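You operate a simulated robot arm through the tools that you are given. There is no shell and no other tool. Be economical: measure what you need, move in short steps, check, and stop when the job is done.

You are at the controls of a simulated robot arm. One attempt, no reset.

JOB
Change the dead bulb: lamp off, swap the bulbs, lamp on.
Fine: the white bulb from the pale cup goes in; the grey one goes in the dark cup; one flick each way.

The check looks at the end state, three seconds after you hand in, the way a careful person would. Anything else that was tipped, shoved, dropped, spilled or broken makes it a failure.

ROBOT AND FRAMES
A 6-joint arm with a three-finger gripper, fixed in place. Base frame: the origin is at the foot of the arm, x ahead of it, y to its left, z up. Readings come in mm, degrees, newtons and seconds.
Its first joint turns from -166.0 to 166.0 degrees. Payload 4.89 kg.
The TCP is the grasp point between the finger pads, 30 mm short of the fingertips. In the tool frame z runs along the fingers and y along their closing line. The gripper opens to 164 mm. The gripper's body begins 125 mm behind the TCP.
Orientation is told as [roll, pitch, yaw] about the base's x, y, z axes, in that order, counted from this pose: with the fingers straight down and closing along the base's y, the tool's x points along the base's -x, its y along +y and its z along -z.

CONTROLS
- The arm moves only by the tool move_arm. Its argument "steps" is a list of rows, each a list of 7 numbers: the turn, a rotation vector about the tool's x, y, z in degrees, then the shift along the tool's x, y, z in mm, then the opening, from 0 (shut) to 1 (fully open). In form: [[rx, ry, rz, dx, dy, dz, claw], ...]. A call has 1 to 12 rows; each row is the pose to reach, as a shift and turn from the pose commanded when the call began, along the tool's axes at that moment. Rows are played at 5 a second. More than 50 mm and 8.6 degrees between two rows, or a gripper value outside its range, and nothing of the call is played. A pose out of reach is approached as far as the arm can. The call stops where the force on the tool passes 40 N (or 10 N more than at its start, if that is more) or the arm is blocked; 0.2 s more then pass. Each finger travels about 108 mm/s and halts on what it meets, pressing with about 45 N; the grip force reading is that of the motor and also rises with nothing between the fingers. The clock runs only during rows and for 0.2 s after the last one: add rows that repeat a pose to give the fingers time. The reply holds the time, the measured pose of the TCP, the force on the tool along the base axes, the opening and the grip force, in the units named above and with some noise, with the torque about the TCP (base axes, N m) and any sound that the robot's microphone picked up, and new pictures: "show" is both (left out), scene, wrist or none.
- Cameras (640 x 400 px; columns grow to the right, rows downward): "scene" is fixed at [218.8, 647.4, 1433.3]; the picture's right is [-0.84, -0.54, 0.00], its down [-0.16, 0.25, -0.95] and it looks along [0.51, -0.81, -0.30] (base axes); focal length 316 px, centre (320, 200). "wrist" rides on the gripper at [76, -2, -152] in the tool frame; the picture's right is [0.02, 1.00, 0.00], its down [-0.88, 0.02, -0.47] and it looks along [-0.47, 0.01, 0.88] (tool axes); focal length 247 px, centre (320, 200). There is no depth. A picture from a camera that has moved, and an enlarged one, comes with that camera's place and axes in the base frame and with its lens.
- raise_lower(by): slides the trunk up (or, below 0, down) by that many mm; the arm rides with it, the base frame stays. It gives what a move gives, with no picture.
- enlarge(camera, box): a new picture of the part [left, top, right, bottom] of that camera's present view, enlarged. No time passes.
- finish_job(): hands the job in; it is judged then, once.

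Work in short steps. Places have to be worked out from the pictures, the camera data and where the tool is seen: move nearer, look again, correct. Check each grasp and each placing, and mend what went wrong. You have 120 turns and 200 pictures in all, those below and enlarged ones among them. Open the gripper and draw the arm clear of the work before you hand the job in, unless the task says otherwise; then end with one line.

The tools are called as a command line: name --pt "numbers of a row" for each row, then --argument value for the rest, lists and objects as JSON in quotes. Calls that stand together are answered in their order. move_arm: Moves the arm, as the interface text tells. Its arguments: {"type":"object","properties":{"steps":{"type":"array"},"show":{"type":"string","enum":["both","scene","wrist","none"]}},"required":["steps"]} The other tools are called the same way: raise_lower (by) slides the trunk up or down; enlarge (camera, box) takes an enlarged picture of a part of a camera's view; finish_job () hands the job in.

At the start:

```text
time_s: 0.0
eef_pos: [625.7, -238.1, 1237.1]
orientation: [0.0, 0.0, 0.0]
wrist_force: [0.6, -1.2, -0.5]
moment: [-0.01, 0.04, 0.01]
gripper_width: 164.1
grip_force: 0.1
trunk travel left (down, up): [-175.0, 215.0]
```

scene: 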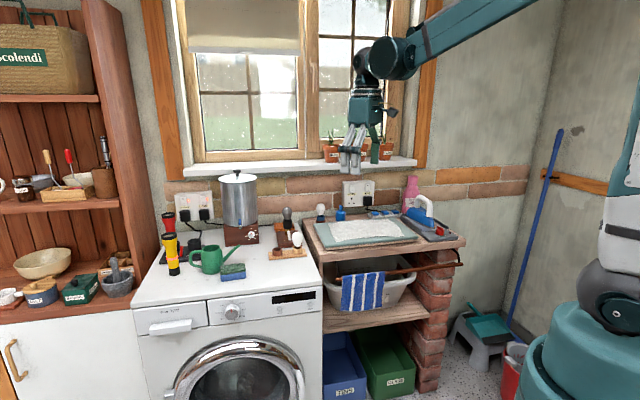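
wrist: 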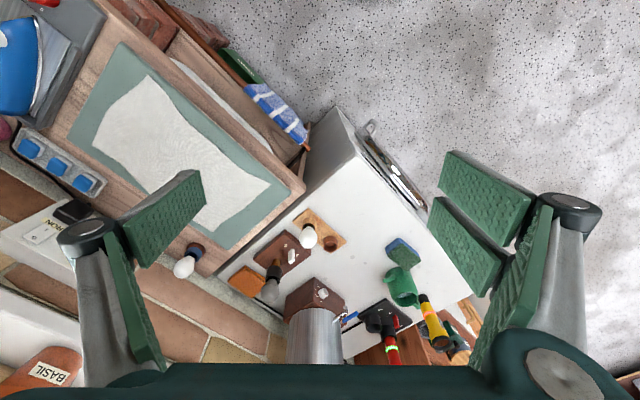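

I see a washing machine top with several bulbs; I enlarge both views to tell the lamp, cups and switch apart.

enlarge --camera "scene" --box '[140, 160, 340, 285]'

enlarge --camera "wrist" --box '[160, 190, 480, 390]'

```text
3.20 times, centred on (240, 222) of scene
camera zoom: at [218.8, 647.4, 1433.3], right [-0.84, -0.54, 0.0], down [-0.16, 0.25, -0.95], along [0.51, -0.81, -0.3], focal length 1011 px, centre (576, 128)
```

zoom: 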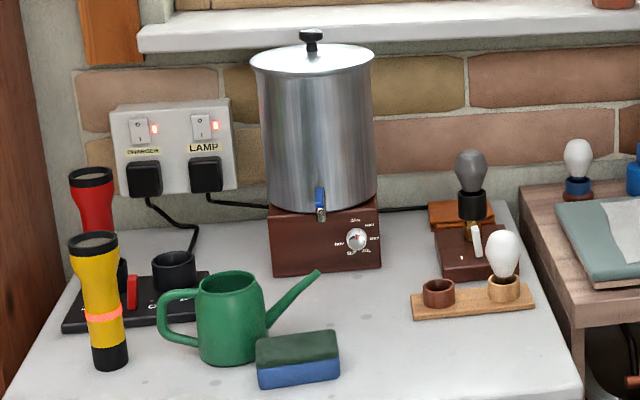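

```text
2.00 times, centred on (320, 290) of wrist
camera zoom: at [548.2, -240.1, 1388.4], right [-0.02, 1.0, 0.0], down [0.88, 0.02, 0.47], along [0.47, 0.01, -0.88], focal length 494 px, centre (320, 20)
```

zoom: 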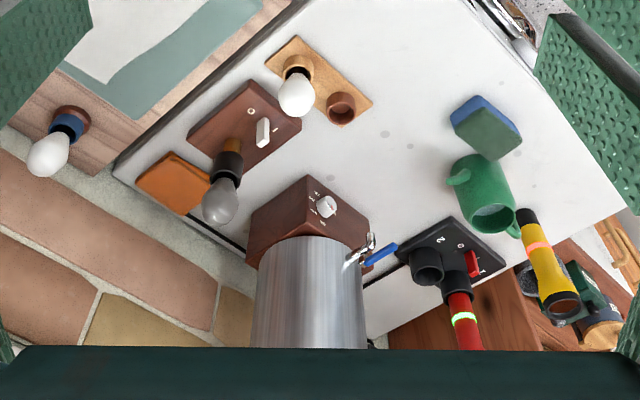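

Triangulating: white bulb globe ≈ (894,-261,921), grey bulb in the lamp ≈ (1009,-348,977). I move forward in free air for a closer look.

move_arm --pt "0 0 0 -35 -15 15 1" --pt "0 0 0 -70 -30 30 1" --pt "0 0 0 -105 -45 45 1" --pt "0 0 0 -140 -60 60 1" --pt "0 0 0 -140 -60 60 1" --show "wrist"

```text
time_s: 1.2
eef_pos: [766.5, -299.0, 1175.7]
orientation: [0.0, -0.1, 0.0]
wrist_force: [1.7, -0.7, -1.4]
moment: [0.0, 0.14, -0.01]
gripper_width: 164.2
grip_force: 0.1
trunk travel left (down, up): [-175.0, 215.0]
camera wrist: at [690.6, -300.5, 1328.0], right [-0.02, 1.0, 0.0], down [0.88, 0.02, 0.47], along [0.47, 0.01, -0.88], focal length 247 px, centre (320, 200)
```

wrist: 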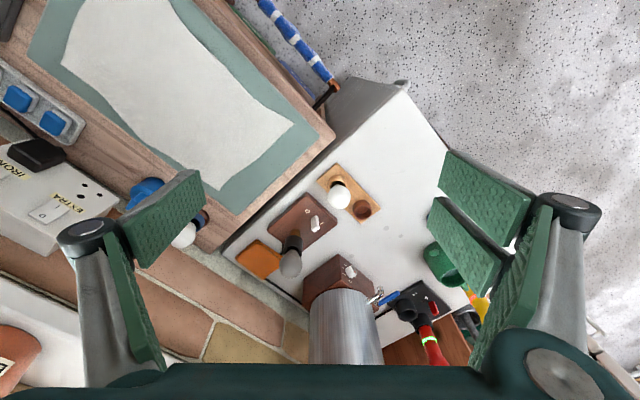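

I zoom on the lamp to read its switch and see how the bulb sits.

enlarge --camera "wrist" --box '[230, 155, 390, 295]'

enlarge --camera "scene" --box '[255, 195, 345, 265]'

```text
2.86 times, centred on (310, 225) of wrist
camera zoom: at [690.6, -300.5, 1328.0], right [-0.02, 1.0, 0.0], down [0.88, 0.02, 0.47], along [0.47, 0.01, -0.88], focal length 706 px, centre (349, 129)
```

zoom: 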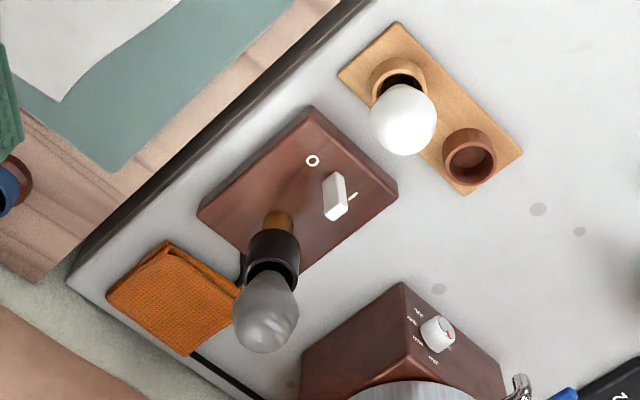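

```text
5.71 times, centred on (300, 230) of scene
camera zoom: at [218.8, 647.4, 1433.3], right [-0.84, -0.54, 0.0], down [-0.16, 0.25, -0.95], along [0.51, -0.81, -0.3], focal length 1805 px, centre (434, 29)
```

zoom: 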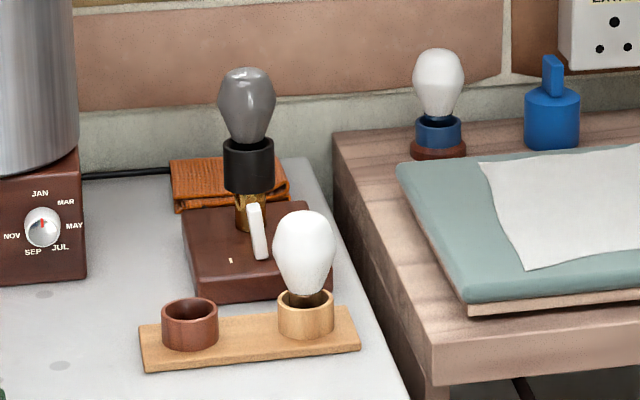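

The lamp's toggle pivots at ≈ (969,-306,884), top at z≈925, leaning to "I"; "O" lies toward (-x,-y). The bulb is ~42 mm wide and the machine top z≈864. I yaw the tool 45° so the fingers straddle the lever, tilt 25° forward for reach, and hover first.

move_arm --pt "1.4 -3.38 6.32 -24.8 3.6 20.8 0.8" --pt "2.8 -6.77 12.65 -49.6 7.1 41.6 0.6" --pt "4.2 -10.15 18.97 -74.4 10.7 62.4 0.4" --pt "5.6 -13.54 25.29 -99.1 14.3 83.3 0.25" --pt "7.0 -16.92 31.6 -123.9 17.9 104.1 0.25" --pt "8.4 -20.3 37.94 -148.7 21.4 124.9 0.25" --pt "9.81 -23.69 44.26 -173.5 25 145.7 0.25" --pt "9.81 -23.69 44.26 -173.5 25 145.7 0.25"

```text
time_s: 3.0
eef_pos: [940.6, -274.5, 1030.5]
orientation: [-0.1, -24.9, -45.0]
wrist_force: [0.7, 0.1, -0.5]
moment: [0.02, 0.07, -0.04]
gripper_width: 41.0
grip_force: 0.0
trunk travel left (down, up): [-175.0, 215.0]
camera wrist: at [843.4, -181.5, 1135.3], right [0.69, 0.72, -0.01], down [0.44, -0.41, 0.8], along [0.57, -0.56, -0.6], focal length 247 px, centre (320, 200)
```

scene: 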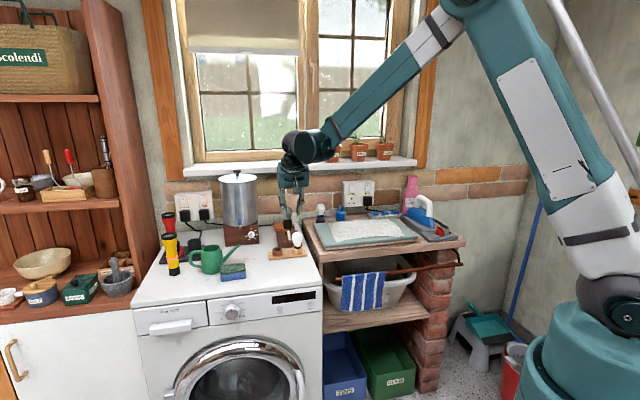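
wrist: 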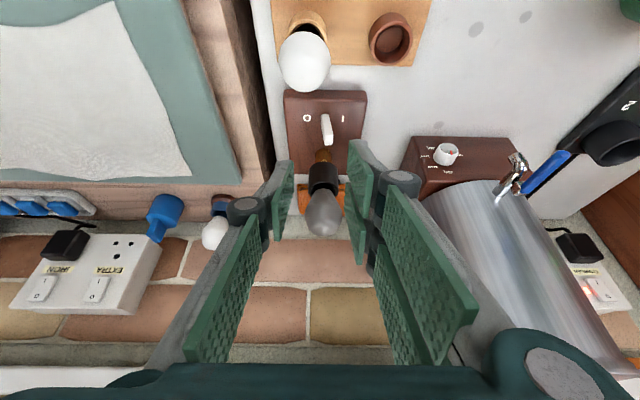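

Pose reached well. I zoom in on the lamp to refine the lever position.

enlarge --camera "wrist" --box '[250, 0, 430, 240]'

enlarge --camera "scene" --box '[260, 180, 340, 260]'

```text
1.67 times, centred on (340, 120) of wrist
camera zoom: at [843.4, -181.5, 1135.3], right [0.69, 0.72, -0.01], down [0.44, -0.41, 0.8], along [0.57, -0.56, -0.6], focal length 412 px, centre (287, 333)
```

zoom: 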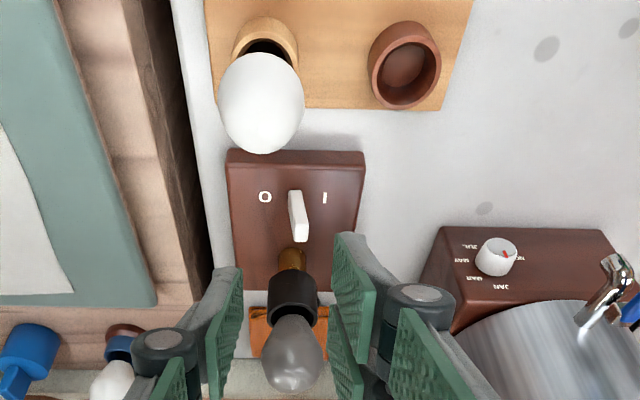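

```text
5.00 times, centred on (300, 220) of scene
camera zoom: at [218.8, 647.4, 1433.3], right [-0.84, -0.54, 0.0], down [-0.16, 0.25, -0.95], along [0.51, -0.81, -0.3], focal length 1579 px, centre (420, 100)
```

zoom: 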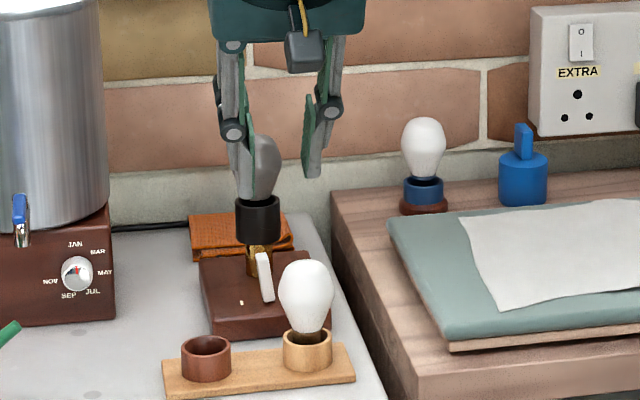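

Lever pivot refined to ≈ (970,-302); it leans toward I. I descend straddling it with tips at z≈900.

move_arm --pt "0 0 0 6 0.4 35 0.25" --pt "0 0 0 12.5 0.9 70 0.25" --pt "0 0 0 16 1.1 90 0.25" --pt "0 0 0 18.8 1.3 105.4 0.25" --pt "0 0 0 18.8 1.3 105.4 0.25"

```text
time_s: 4.2
eef_pos: [958.2, -291.0, 927.3]
orientation: [0.0, -25.0, -44.9]
wrist_force: [0.3, -0.2, -0.3]
moment: [0.03, 0.02, -0.02]
gripper_width: 40.9
grip_force: 0.0
trunk travel left (down, up): [-175.0, 215.0]
camera wrist: at [863.0, -198.2, 1032.7], right [0.69, 0.72, -0.01], down [0.44, -0.41, 0.8], along [0.57, -0.56, -0.6], focal length 247 px, centre (320, 200)
```

scene: 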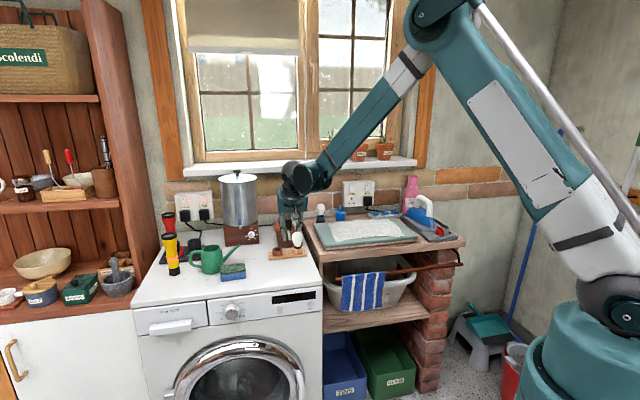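
wrist: 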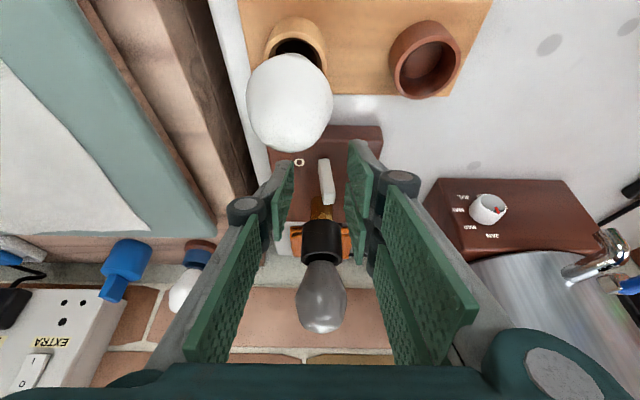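

The lever stands between the fingers, ~10 mm from the right one. I push toward O in small increments.

move_arm --pt "0 0 0 0 -6 0 0.25" --pt "0 0 0 0 -12 0 0.25" --pt "0 0 0 0 -16 0 0.25" --pt "0 0 0 0 -20 0 0.25" --pt "0 0 0 0 -20 0 0.25" --show "wrist"

```text
time_s: 5.4
eef_pos: [945.5, -304.6, 928.1]
orientation: [0.0, -25.1, -44.9]
wrist_force: [16.3, 8.7, 8.7]
moment: [0.25, -0.65, 0.16]
gripper_width: 47.8
grip_force: 8.7
trunk travel left (down, up): [-175.0, 215.0]
camera wrist: at [849.0, -211.9, 1032.6], right [0.69, 0.72, -0.01], down [0.44, -0.41, 0.8], along [0.57, -0.56, -0.6], focal length 247 px, centre (320, 200)
```

wrist: 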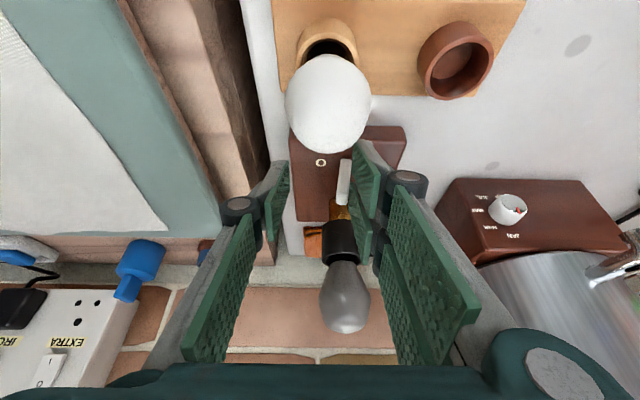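

Force ~20 N and the finger is being pushed open slightly; I look closely before continuing.

enlarge --camera "wrist" --box '[270, 100, 430, 260]'

enlarge --camera "scene" --box '[260, 190, 330, 260]'

```text
2.50 times, centred on (350, 180) of wrist
camera zoom: at [849.0, -211.9, 1032.6], right [0.69, 0.72, -0.01], down [0.44, -0.41, 0.8], along [0.57, -0.56, -0.6], focal length 617 px, centre (245, 250)
```

zoom: 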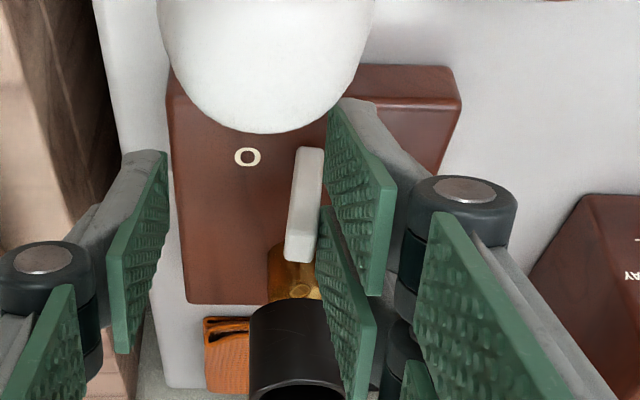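

```text
5.71 times, centred on (295, 225) of scene
camera zoom: at [218.8, 647.4, 1433.3], right [-0.84, -0.54, 0.0], down [-0.16, 0.25, -0.95], along [0.51, -0.81, -0.3], focal length 1805 px, centre (463, 57)
```

zoom: 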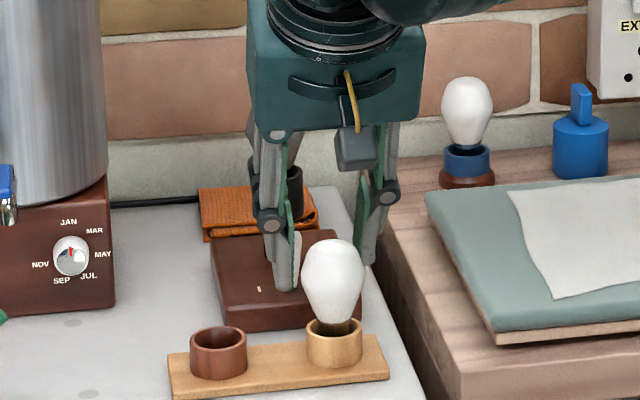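

The lever now seems to lean toward O and the lamp base hasn't moved. I back the finger off and check that it stays.

move_arm --pt "0 0 0 0 6 0 0.25" --pt "0 0 0 0 15 0 0.25" --pt "0 0 0 0 15 0 0.25" --show "none"

enlarge --camera "wrist" --box '[260, 90, 420, 250]'

enlarge --camera "scene" --box '[260, 200, 320, 250]'

```text
time_s: 6.2
eef_pos: [955.8, -296.1, 927.9]
orientation: [0.0, -25.0, -44.9]
wrist_force: [-0.3, 0.3, 0.1]
moment: [0.07, -0.03, -0.01]
gripper_width: 41.0
grip_force: 0.0
trunk travel left (down, up): [-175.0, 215.0]
```

```text
2.50 times, centred on (340, 170) of wrist
camera zoom: at [859.2, -202.5, 1032.2], right [0.69, 0.72, -0.01], down [0.44, -0.41, 0.8], along [0.57, -0.56, -0.6], focal length 617 px, centre (270, 275)
```

zoom: 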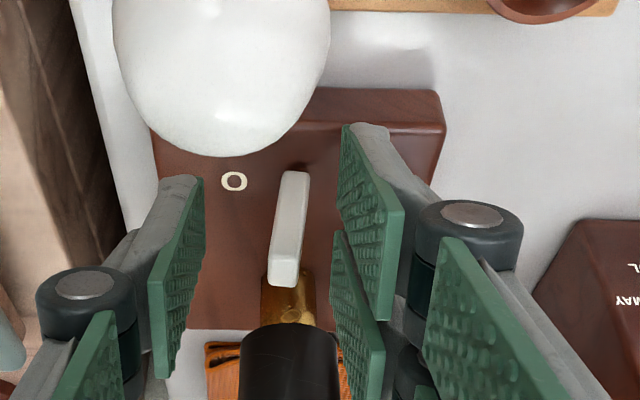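

```text
8.00 times, centred on (290, 225) of scene
camera zoom: at [218.8, 647.4, 1433.3], right [-0.84, -0.54, 0.0], down [-0.16, 0.25, -0.95], along [0.51, -0.81, -0.3], focal length 2527 px, centre (560, 0)
```

zoom: 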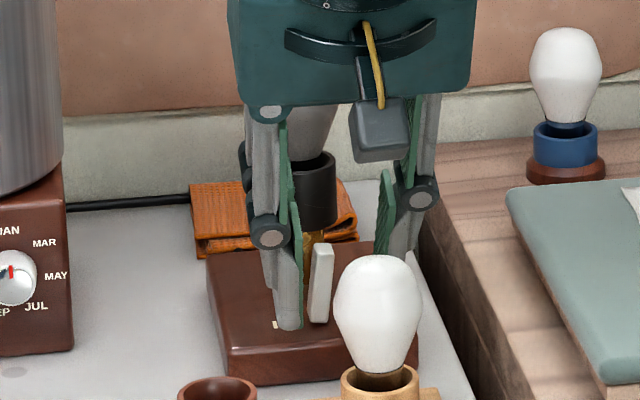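

Lever now rests at O — lamp off. I retreat upward, tilt to 45° and line up 100 mm back from the grey bulb.

move_arm --pt "0 0 0 -5 2.8 -40 0.25" --pt "0 0 0 -15 2.8 -80 0.25" --pt "0 -6 0 -35 2.8 -105 0.35" --pt "0 -13 0 -52.2 2.8 -110.3 0.45" --pt "0 -20 0 -52.2 2.8 -110.3 0.45" --pt "0 -20 0 -52.2 2.8 -110.3 0.45"

```text
time_s: 7.6
eef_pos: [957.9, -294.3, 1051.0]
orientation: [0.0, -45.0, -44.9]
wrist_force: [0.5, -0.2, -0.7]
moment: [-0.02, 0.0, -0.02]
gripper_width: 73.8
grip_force: 0.1
trunk travel left (down, up): [-175.0, 215.0]
camera wrist: at [842.5, -180.9, 1102.5], right [0.7, 0.72, -0.02], down [0.22, -0.19, 0.96], along [0.69, -0.67, -0.29], focal length 247 px, centre (320, 200)
```

scene: 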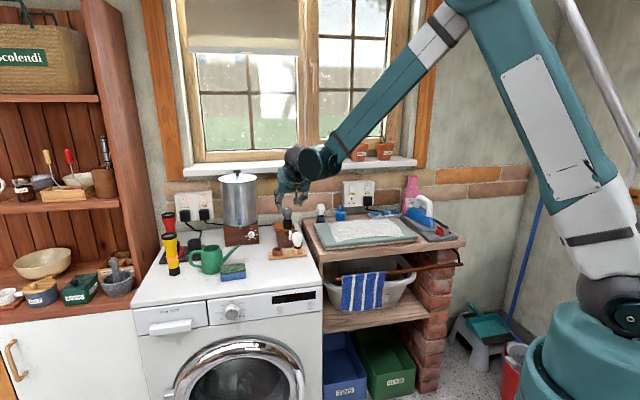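
wrist: 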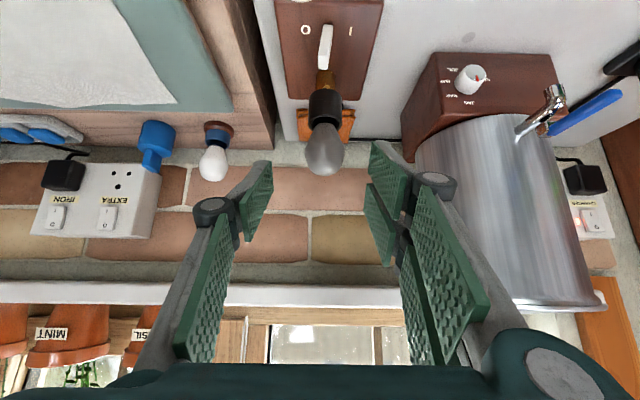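

Bulb ≈ (1012,-343,976), nearly on the tool axis. I approach 70 mm along the axis and check.

move_arm --pt "0 0 0 0 1.5 35 0.45" --pt "0 0 0 0 3 70 0.45" --pt "0 0 0 0 3 70 0.45"

enlarge --camera "scene" --box '[250, 170, 330, 230]'

```text
time_s: 8.4
eef_pos: [996.3, -327.0, 1000.9]
orientation: [0.0, -45.0, -45.0]
wrist_force: [0.5, 0.7, -0.4]
moment: [-0.03, 0.03, -0.01]
gripper_width: 73.7
grip_force: 0.0
trunk travel left (down, up): [-175.0, 215.0]
camera wrist: at [879.4, -214.2, 1053.4], right [0.7, 0.72, -0.02], down [0.22, -0.19, 0.96], along [0.68, -0.67, -0.29], focal length 247 px, centre (320, 200)
```

scene: 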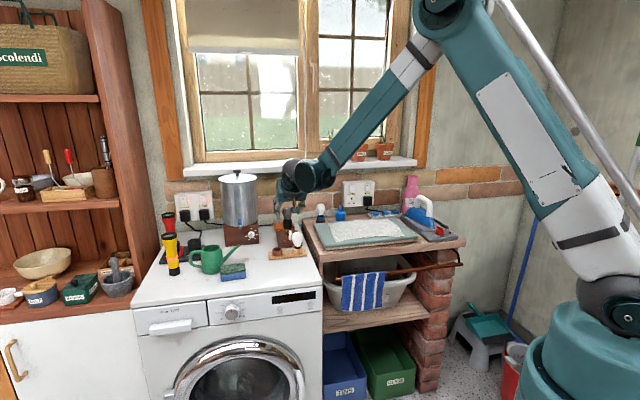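
wrist: 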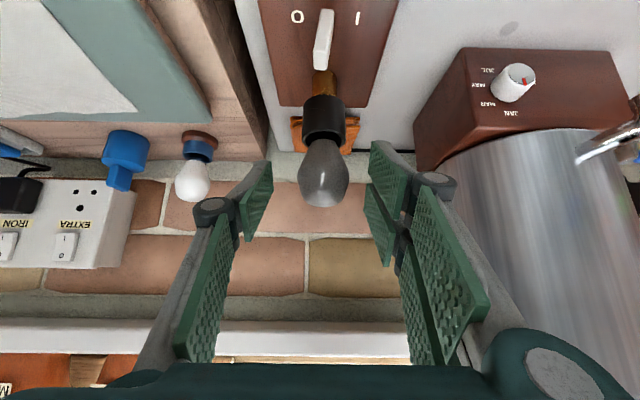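

```text
6.67 times, centred on (290, 200) of scene
camera zoom: at [218.8, 647.4, 1433.3], right [-0.84, -0.54, 0.0], down [-0.16, 0.25, -0.95], along [0.51, -0.81, -0.3], focal length 2106 px, centre (520, 200)
```

zoom: 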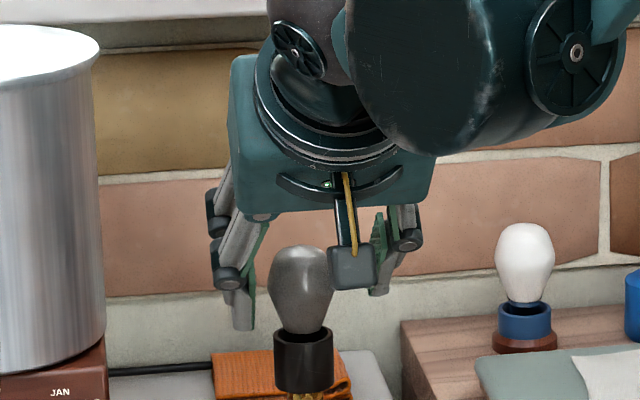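

Bulb centred within ~1 mm laterally. I advance the last 31 mm and close on the globe.

move_arm --pt "0 0 0 0 0.7 16 0.45" --pt "0 0 0 0 0.7 31 0.45" --pt "0 0 0 0 0.7 31 0.45" --pt "0 0 0 0 0.7 31 0.3" --pt "0 0 0 0 0.7 31 0.2" --pt "0 0 0 0 0.7 31 0.2"

```text
time_s: 9.8
eef_pos: [1010.3, -343.2, 978.8]
orientation: [0.0, -45.1, -44.9]
wrist_force: [0.4, -0.2, 1.9]
moment: [-0.08, -0.03, -0.02]
gripper_width: 43.0
grip_force: 24.9
trunk travel left (down, up): [-175.0, 215.0]
camera wrist: at [894.7, -229.2, 1031.5], right [0.7, 0.72, -0.02], down [0.22, -0.19, 0.96], along [0.68, -0.67, -0.29], focal length 247 px, centre (320, 200)
```

scene: 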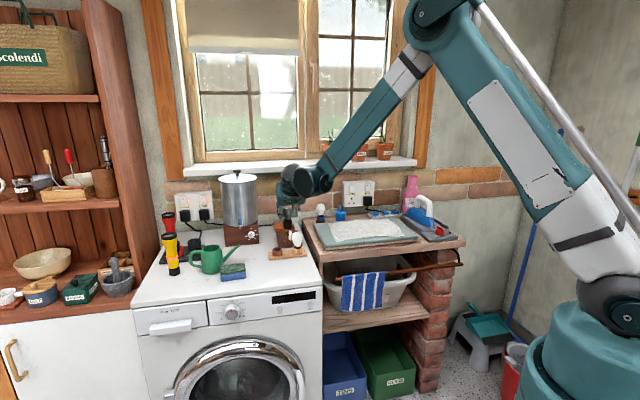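
wrist: 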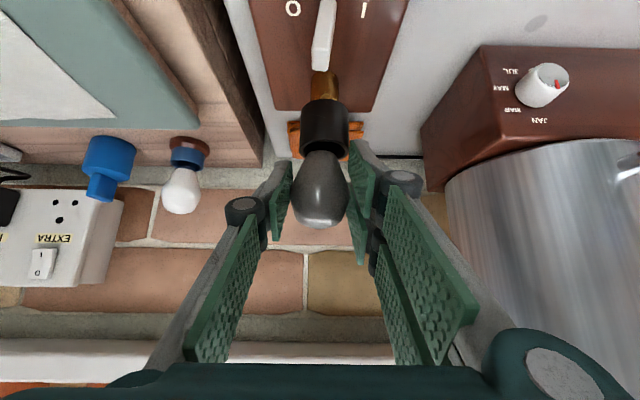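

Held at 43 mm. I try a straight lift, slowly, watching force.

move_arm --pt "0 0 0 -1.4 0 -1.4 0.2" --pt "0 0 0 -2.8 0 -2.8 0.2" --pt "0 0 0 -4.2 0 -4.2 0.2" --pt "0 0 0 -5.7 0 -5.7 0.2" --pt "0 0 0 -5.7 0 -5.7 0.2" --show "wrist"

```text
time_s: 11.0
eef_pos: [1009.5, -341.8, 986.4]
orientation: [0.0, -45.1, -45.0]
wrist_force: [-0.2, -0.1, -0.3]
moment: [0.01, 0.0, 0.03]
gripper_width: 42.8
grip_force: 24.8
trunk travel left (down, up): [-175.0, 215.0]
camera wrist: at [895.0, -228.6, 1039.2], right [0.7, 0.72, -0.02], down [0.22, -0.19, 0.96], along [0.68, -0.67, -0.29], focal length 247 px, centre (320, 200)
```

wrist: 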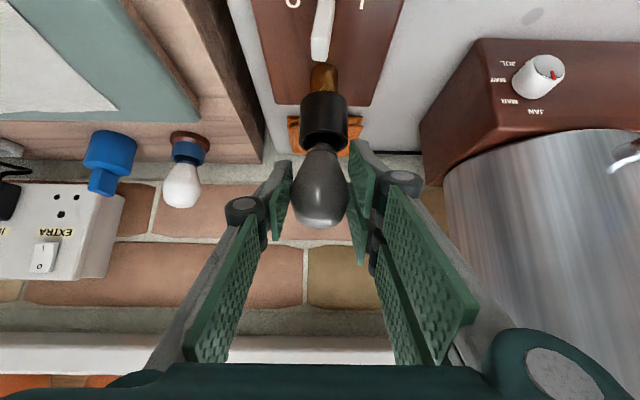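

No resistance; the bulb rises with the gripper. I continue lifting.

move_arm --pt "0 0 0 -8 0 -8 0.2" --pt "0 0 0 -18 0 -18 0.2" --pt "0 0 0 -30 0 -30 0.2" --pt "0 0 0 -46 0 -46 0.2" --pt "0 0 0 -46 0 -46 0.2"

enlarge --camera "scene" --box '[250, 170, 330, 260]'

enlarge --camera "wrist" --box '[240, 0, 480, 250]'

```text
time_s: 12.2
eef_pos: [1011.4, -342.1, 1050.1]
orientation: [0.0, -45.1, -44.9]
wrist_force: [-0.2, -0.7, 0.2]
moment: [0.01, 0.0, 0.01]
gripper_width: 42.9
grip_force: 25.4
trunk travel left (down, up): [-175.0, 215.0]
camera wrist: at [895.4, -229.0, 1103.2], right [0.7, 0.72, -0.02], down [0.22, -0.19, 0.96], along [0.68, -0.67, -0.29], focal length 247 px, centre (320, 200)
```

scene: 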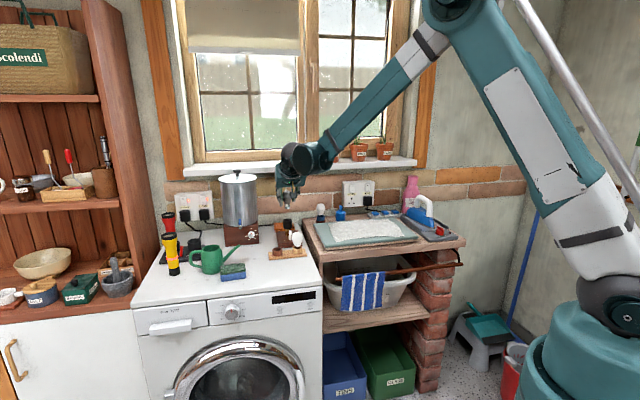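
wrist: 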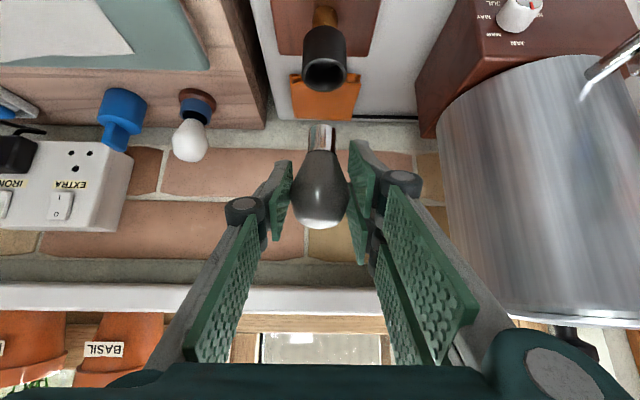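

```text
4.44 times, centred on (290, 215) of scene
camera zoom: at [218.8, 647.4, 1433.3], right [-0.84, -0.54, 0.0], down [-0.16, 0.25, -0.95], along [0.51, -0.81, -0.3], focal length 1404 px, centre (453, 133)
```

zoom: 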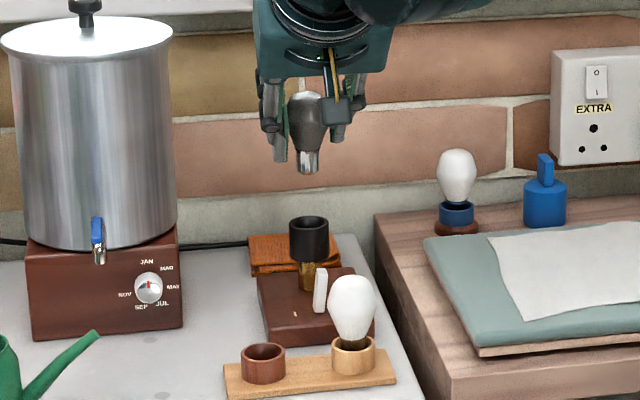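

```text
1.60 times, centred on (360, 125) of wrist
camera zoom: at [895.4, -229.0, 1103.2], right [0.7, 0.72, -0.02], down [0.22, -0.19, 0.96], along [0.68, -0.67, -0.29], focal length 395 px, centre (256, 320)
```

zoom: 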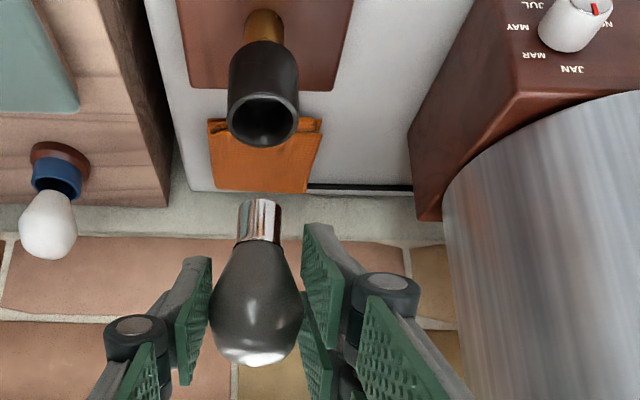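

Bulb is out, upright. I carry it high toward the dark cup (≈ (942,-203), rim z≈893) and then lower to hover for a look.

move_arm --pt "0 0 0 26 12.4 -26 0.2" --pt "0 0 0 52 24.8 -52 0.2" --pt "0 0 0 78 37 -78 0.2" --pt "0 0 0 104 49.5 -104 0.2" --pt "0 0 0 125 49.5 -83 0.2" --pt "0 0 0 142 49.5 -66 0.2" --pt "0 0 0 142 49.5 -66 0.2"

enlarge --camera "scene" --box '[250, 190, 330, 270]'

enlarge --camera "wrist" --box '[220, 0, 460, 250]'

```text
time_s: 13.8
eef_pos: [942.5, -201.7, 997.7]
orientation: [-0.1, -45.0, -44.9]
wrist_force: [0.7, -0.9, -0.8]
moment: [-0.06, 0.01, -0.04]
gripper_width: 42.9
grip_force: 25.1
trunk travel left (down, up): [-175.0, 215.0]
camera wrist: at [826.5, -89.3, 1050.2], right [0.7, 0.72, -0.02], down [0.22, -0.19, 0.96], along [0.68, -0.67, -0.29], focal length 247 px, centre (320, 200)
```

scene: 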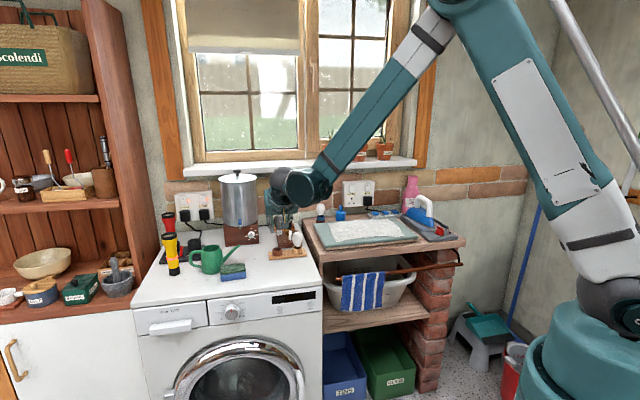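
wrist: 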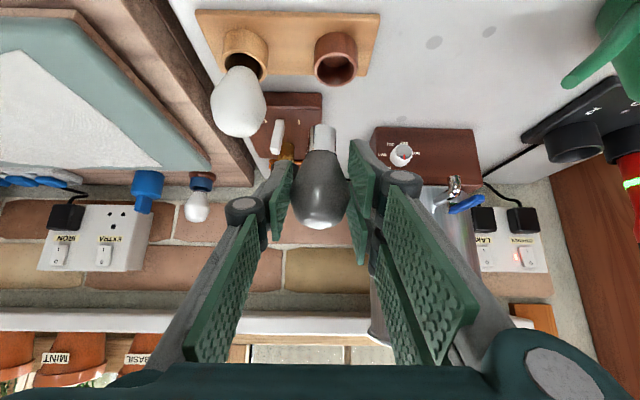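

```text
5.00 times, centred on (290, 230) of scene
camera zoom: at [218.8, 647.4, 1433.3], right [-0.84, -0.54, 0.0], down [-0.16, 0.25, -0.95], along [0.51, -0.81, -0.3], focal length 1579 px, centre (470, 50)
```

zoom: 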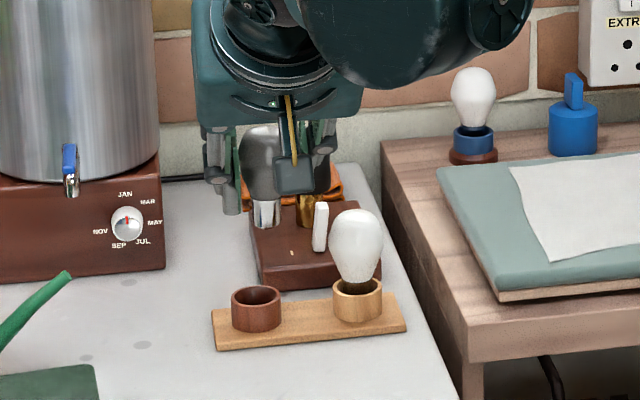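

```text
1.60 times, centred on (340, 125) of wrist
camera zoom: at [826.5, -89.3, 1050.2], right [0.7, 0.72, -0.02], down [0.22, -0.19, 0.96], along [0.68, -0.67, -0.29], focal length 395 px, centre (288, 320)
```

zoom: 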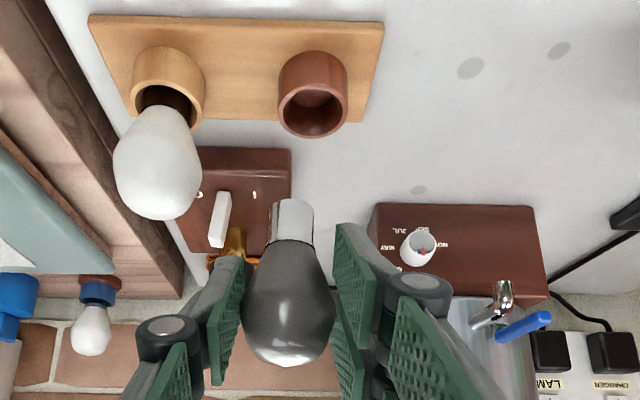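

The cup is ≈ 9 mm to the right (lateral) of the cap, and about 0–10 mm nearer. I shift and lower to just above the rim for a direct comparison.

move_arm --pt "0 0 0 2.8 8.5 -2.8 0.2" --pt "0 0 0 15 8.5 9.5 0.2" --pt "0 0 0 27.5 8.5 21.9 0.2" --pt "0 0 0 27.5 8.5 21.9 0.2" --show "none"

enlarge --camera "scene" --box '[255, 205, 315, 265]'

enlarge --camera "wrist" --box '[220, 20, 420, 220]'

```text
time_s: 14.8
eef_pos: [944.0, -193.8, 962.5]
orientation: [-0.1, -45.0, -44.9]
wrist_force: [-0.3, 0.0, 0.1]
moment: [-0.05, 0.01, -0.05]
gripper_width: 42.5
grip_force: 25.2
trunk travel left (down, up): [-175.0, 215.0]
```

```text
6.67 times, centred on (285, 235) of scene
camera zoom: at [218.8, 647.4, 1433.3], right [-0.84, -0.54, 0.0], down [-0.16, 0.25, -0.95], along [0.51, -0.81, -0.3], focal length 2106 px, centre (553, -33)
```

zoom: 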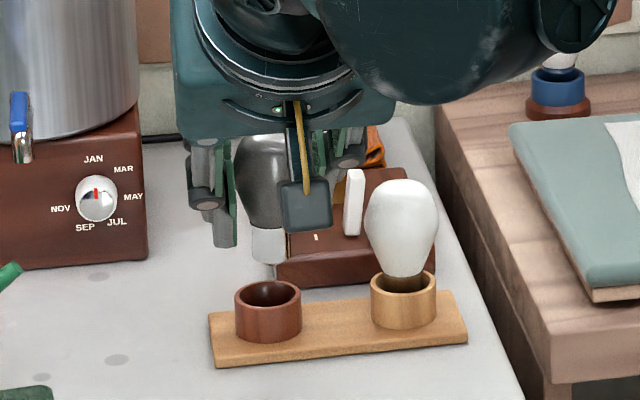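

```text
2.00 times, centred on (320, 120) of wrist
camera zoom: at [828.4, -80.1, 1015.6], right [0.7, 0.72, -0.02], down [0.22, -0.19, 0.96], along [0.68, -0.67, -0.29], focal length 494 px, centre (320, 360)
```

zoom: 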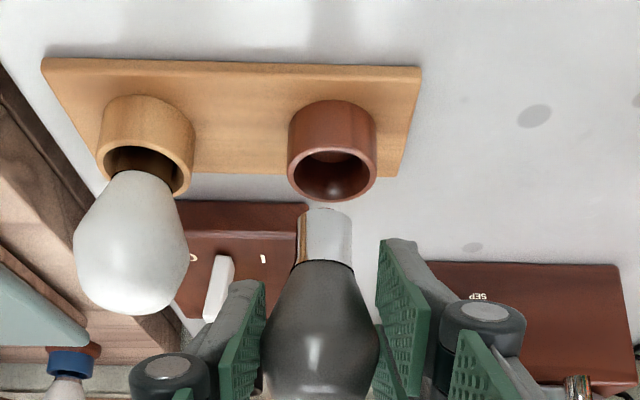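

Combining several wrist views, the dark cup's rim is ≈ (951,-198,882): ~9 mm further forward, ~24 mm below the cap. I move there and look again.

move_arm --pt "0 0 0 -6.4 2 6.4 0.2" --pt "0 0 0 -0.4 2 12.4 0.2" --pt "0 0 0 5.6 2 18.4 0.2" --pt "0 0 0 5.6 2 18.4 0.2" --show "none"

enlarge --camera "scene" --box '[255, 205, 315, 265]'

enlarge --camera "wrist" --box '[220, 20, 420, 220]'

```text
time_s: 15.8
eef_pos: [953.3, -198.4, 946.5]
orientation: [0.1, -45.0, -45.0]
wrist_force: [0.2, 0.8, -0.5]
moment: [0.01, 0.02, -0.02]
gripper_width: 42.7
grip_force: 25.5
trunk travel left (down, up): [-175.0, 215.0]
```

```text
6.67 times, centred on (285, 235) of scene
camera zoom: at [218.8, 647.4, 1433.3], right [-0.84, -0.54, 0.0], down [-0.16, 0.25, -0.95], along [0.51, -0.81, -0.3], focal length 2106 px, centre (553, -33)
```

zoom: 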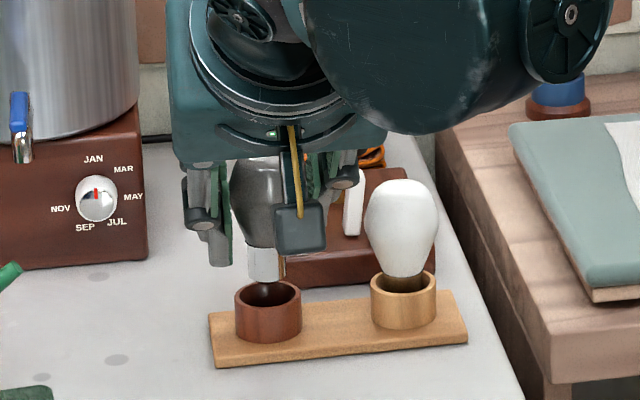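

```text
2.00 times, centred on (320, 120) of wrist
camera zoom: at [837.5, -85.7, 999.1], right [0.7, 0.72, -0.02], down [0.22, -0.19, 0.96], along [0.68, -0.67, -0.29], focal length 494 px, centre (320, 360)
```

zoom: 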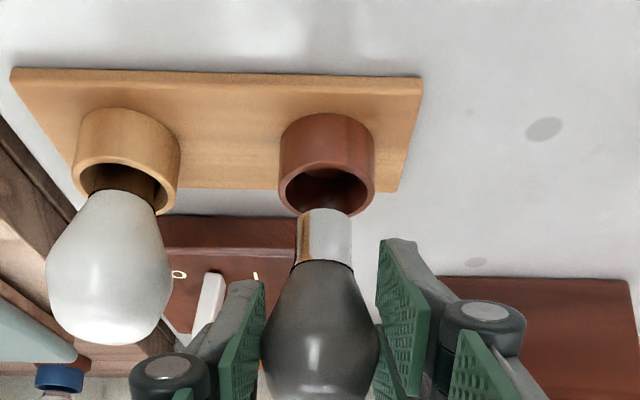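

Lateral alignment is good; best estimate puts the cup ~4 mm nearer, with ±7 mm clearance. I shift back 4 mm and lower 12 mm gently.

move_arm --pt "0 0 0 2.8 -0.3 -2.8 0.2" --pt "0 0 0 5.6 -0.3 0 0.2" --pt "0 0 0 8.4 -0.3 2.8 0.2" --pt "0 0 0 11.3 -0.3 5.7 0.2" --pt "0 0 0 11.3 -0.3 5.7 0.2" --show "none"

enlarge --camera "scene" --box '[255, 205, 315, 265]'

enlarge --camera "wrist" --box '[220, 20, 420, 220]'

```text
time_s: 17.0
eef_pos: [949.8, -196.2, 933.6]
orientation: [-0.1, -45.0, -44.9]
wrist_force: [-0.1, 0.6, -0.8]
moment: [-0.03, 0.01, 0.01]
gripper_width: 42.8
grip_force: 25.3
trunk travel left (down, up): [-175.0, 215.0]
```

```text
6.67 times, centred on (285, 235) of scene
camera zoom: at [218.8, 647.4, 1433.3], right [-0.84, -0.54, 0.0], down [-0.16, 0.25, -0.95], along [0.51, -0.81, -0.3], focal length 2106 px, centre (553, -33)
```

zoom: 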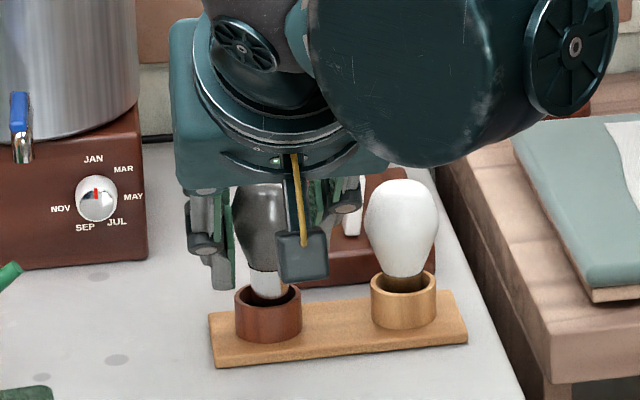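

```text
2.00 times, centred on (320, 120) of wrist
camera zoom: at [834.2, -83.4, 986.1], right [0.7, 0.72, -0.02], down [0.22, -0.19, 0.96], along [0.68, -0.67, -0.29], focal length 494 px, centre (320, 360)
```

zoom: 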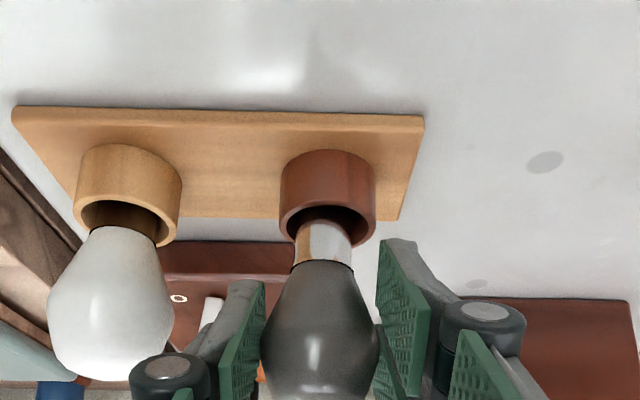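

The cap is inside the opening with no contact. I lower in 2 mm steps until it seats.

move_arm --pt "0 0 0 1.4 0 1.4 0.2" --pt "0 0 0 2.8 0 2.8 0.2" --pt "0 0 0 4.2 0 4.2 0.2" --pt "0 0 0 5.6 0 5.6 0.2" --pt "0 0 0 5.6 0 5.6 0.2" --show "none"

enlarge --camera "scene" --box '[255, 205, 315, 265]'

enlarge --camera "wrist" --box '[220, 20, 420, 220]'

```text
time_s: 18.2
eef_pos: [950.7, -196.0, 925.3]
orientation: [-0.1, -45.0, -44.9]
wrist_force: [-0.2, -0.3, -0.3]
moment: [-0.01, 0.01, -0.01]
gripper_width: 42.7
grip_force: 24.7
trunk travel left (down, up): [-175.0, 215.0]
```

```text
6.67 times, centred on (285, 235) of scene
camera zoom: at [218.8, 647.4, 1433.3], right [-0.84, -0.54, 0.0], down [-0.16, 0.25, -0.95], along [0.51, -0.81, -0.3], focal length 2106 px, centre (553, -33)
```

zoom: 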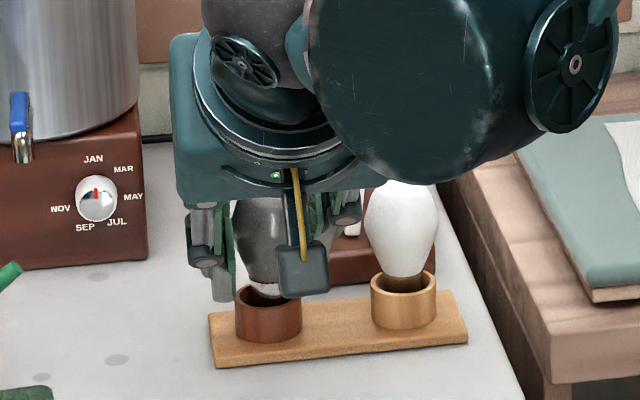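

```text
2.00 times, centred on (320, 120) of wrist
camera zoom: at [833.9, -82.9, 978.8], right [0.7, 0.72, -0.02], down [0.22, -0.19, 0.96], along [0.68, -0.67, -0.29], focal length 494 px, centre (320, 360)
```

zoom: 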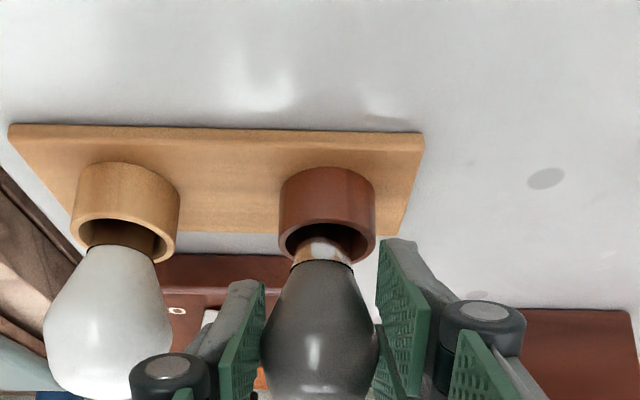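

Compared to the seated white bulb, grey needs ~6 mm more. I go on in fine steps.

move_arm --pt "0 0 0 1 0 1 0.2" --pt "0 0 0 2 0 2 0.2" --pt "0 0 0 3 0 3 0.2" --pt "0 0 0 3 0 3 0.2" --show "none"

enlarge --camera "wrist" --box '[220, 20, 420, 220]'

```text
time_s: 19.2
eef_pos: [950.0, -197.0, 920.8]
orientation: [-0.1, -45.0, -44.9]
wrist_force: [0.1, 0.4, -0.1]
moment: [0.0, 0.0, -0.02]
gripper_width: 42.7
grip_force: 25.4
trunk travel left (down, up): [-175.0, 215.0]
```

```text
2.00 times, centred on (320, 120) of wrist
camera zoom: at [834.3, -83.1, 973.9], right [0.7, 0.72, -0.02], down [0.22, -0.19, 0.96], along [0.68, -0.67, -0.29], focal length 494 px, centre (320, 360)
```

zoom: 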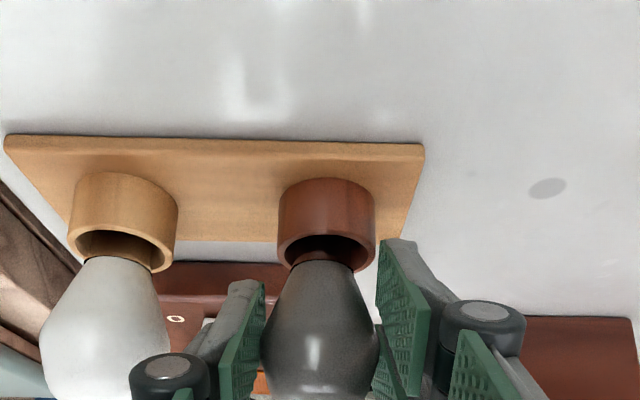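

Almost at the same depth as the white one; 3 mm more in 0.7 mm steps.

move_arm --pt "0 0 0 0.7 0 0.7 0.2" --pt "0 0 0 1.4 0 1.4 0.2" --pt "0 0 0 2.1 0 2.1 0.2" --pt "0 0 0 2.1 0 2.1 0.2" --show "none"

enlarge --camera "wrist" --box '[220, 20, 420, 220]'

```text
time_s: 20.2
eef_pos: [949.6, -195.8, 920.4]
orientation: [-0.1, -45.0, -44.9]
wrist_force: [4.5, 1.8, 18.1]
moment: [-0.09, -0.26, 0.03]
gripper_width: 42.9
grip_force: 24.9
trunk travel left (down, up): [-175.0, 215.0]
```

```text
2.00 times, centred on (320, 120) of wrist
camera zoom: at [833.4, -82.8, 971.9], right [0.7, 0.72, -0.01], down [0.22, -0.19, 0.96], along [0.69, -0.67, -0.29], focal length 494 px, centre (320, 360)
```

zoom: 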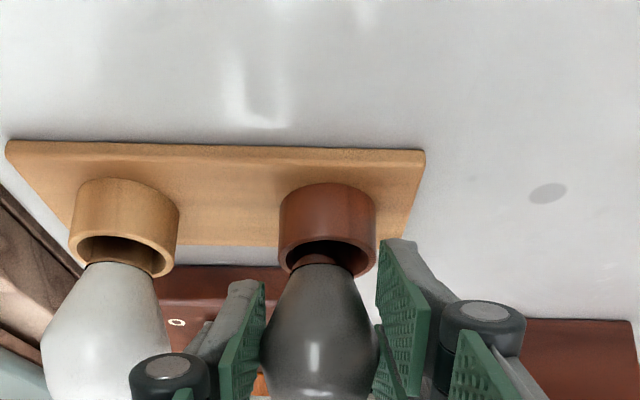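

It seats (18 N). I relieve 1 mm, open slightly (to ~50 mm, keeping clear of the white bulb), and look.

move_arm --pt "0 0 0 -1 0 -1 0.2" --pt "0 0 0 -1 0 -1 0.24" --pt "0 0 0 -1 0 -1 0.28" --pt "0 0 0 -1 0 -1 0.3" --pt "0 0 0 -1 0 -1 0.3" --show "none"

enlarge --camera "wrist" --box '[180, 40, 440, 260]'

enlarge --camera "scene" --box '[255, 205, 315, 265]'

```text
time_s: 21.4
eef_pos: [949.8, -194.9, 920.3]
orientation: [0.1, -45.0, -44.9]
wrist_force: [-0.6, 0.6, 0.2]
moment: [0.01, 0.03, 0.0]
gripper_width: 49.2
grip_force: 0.1
trunk travel left (down, up): [-175.0, 215.0]
```

```text
1.82 times, centred on (310, 150) of wrist
camera zoom: at [834.0, -83.0, 972.8], right [0.7, 0.72, -0.02], down [0.22, -0.19, 0.96], along [0.68, -0.67, -0.29], focal length 449 px, centre (338, 291)
```

zoom: 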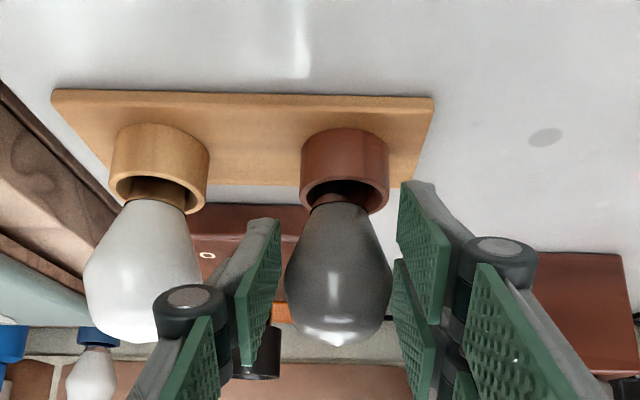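

```text
6.67 times, centred on (285, 235) of scene
camera zoom: at [218.8, 647.4, 1433.3], right [-0.84, -0.54, 0.0], down [-0.16, 0.25, -0.95], along [0.51, -0.81, -0.3], focal length 2106 px, centre (553, -33)
```

zoom: 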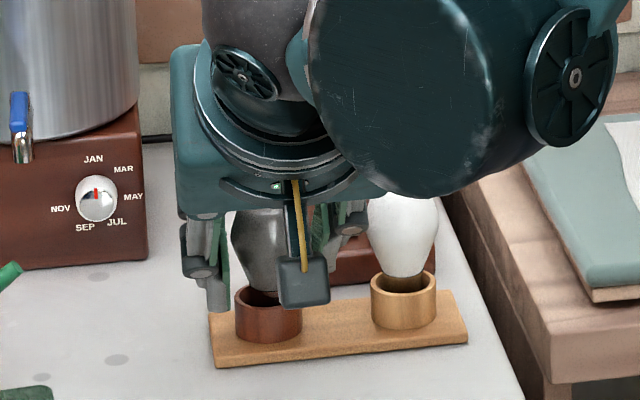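

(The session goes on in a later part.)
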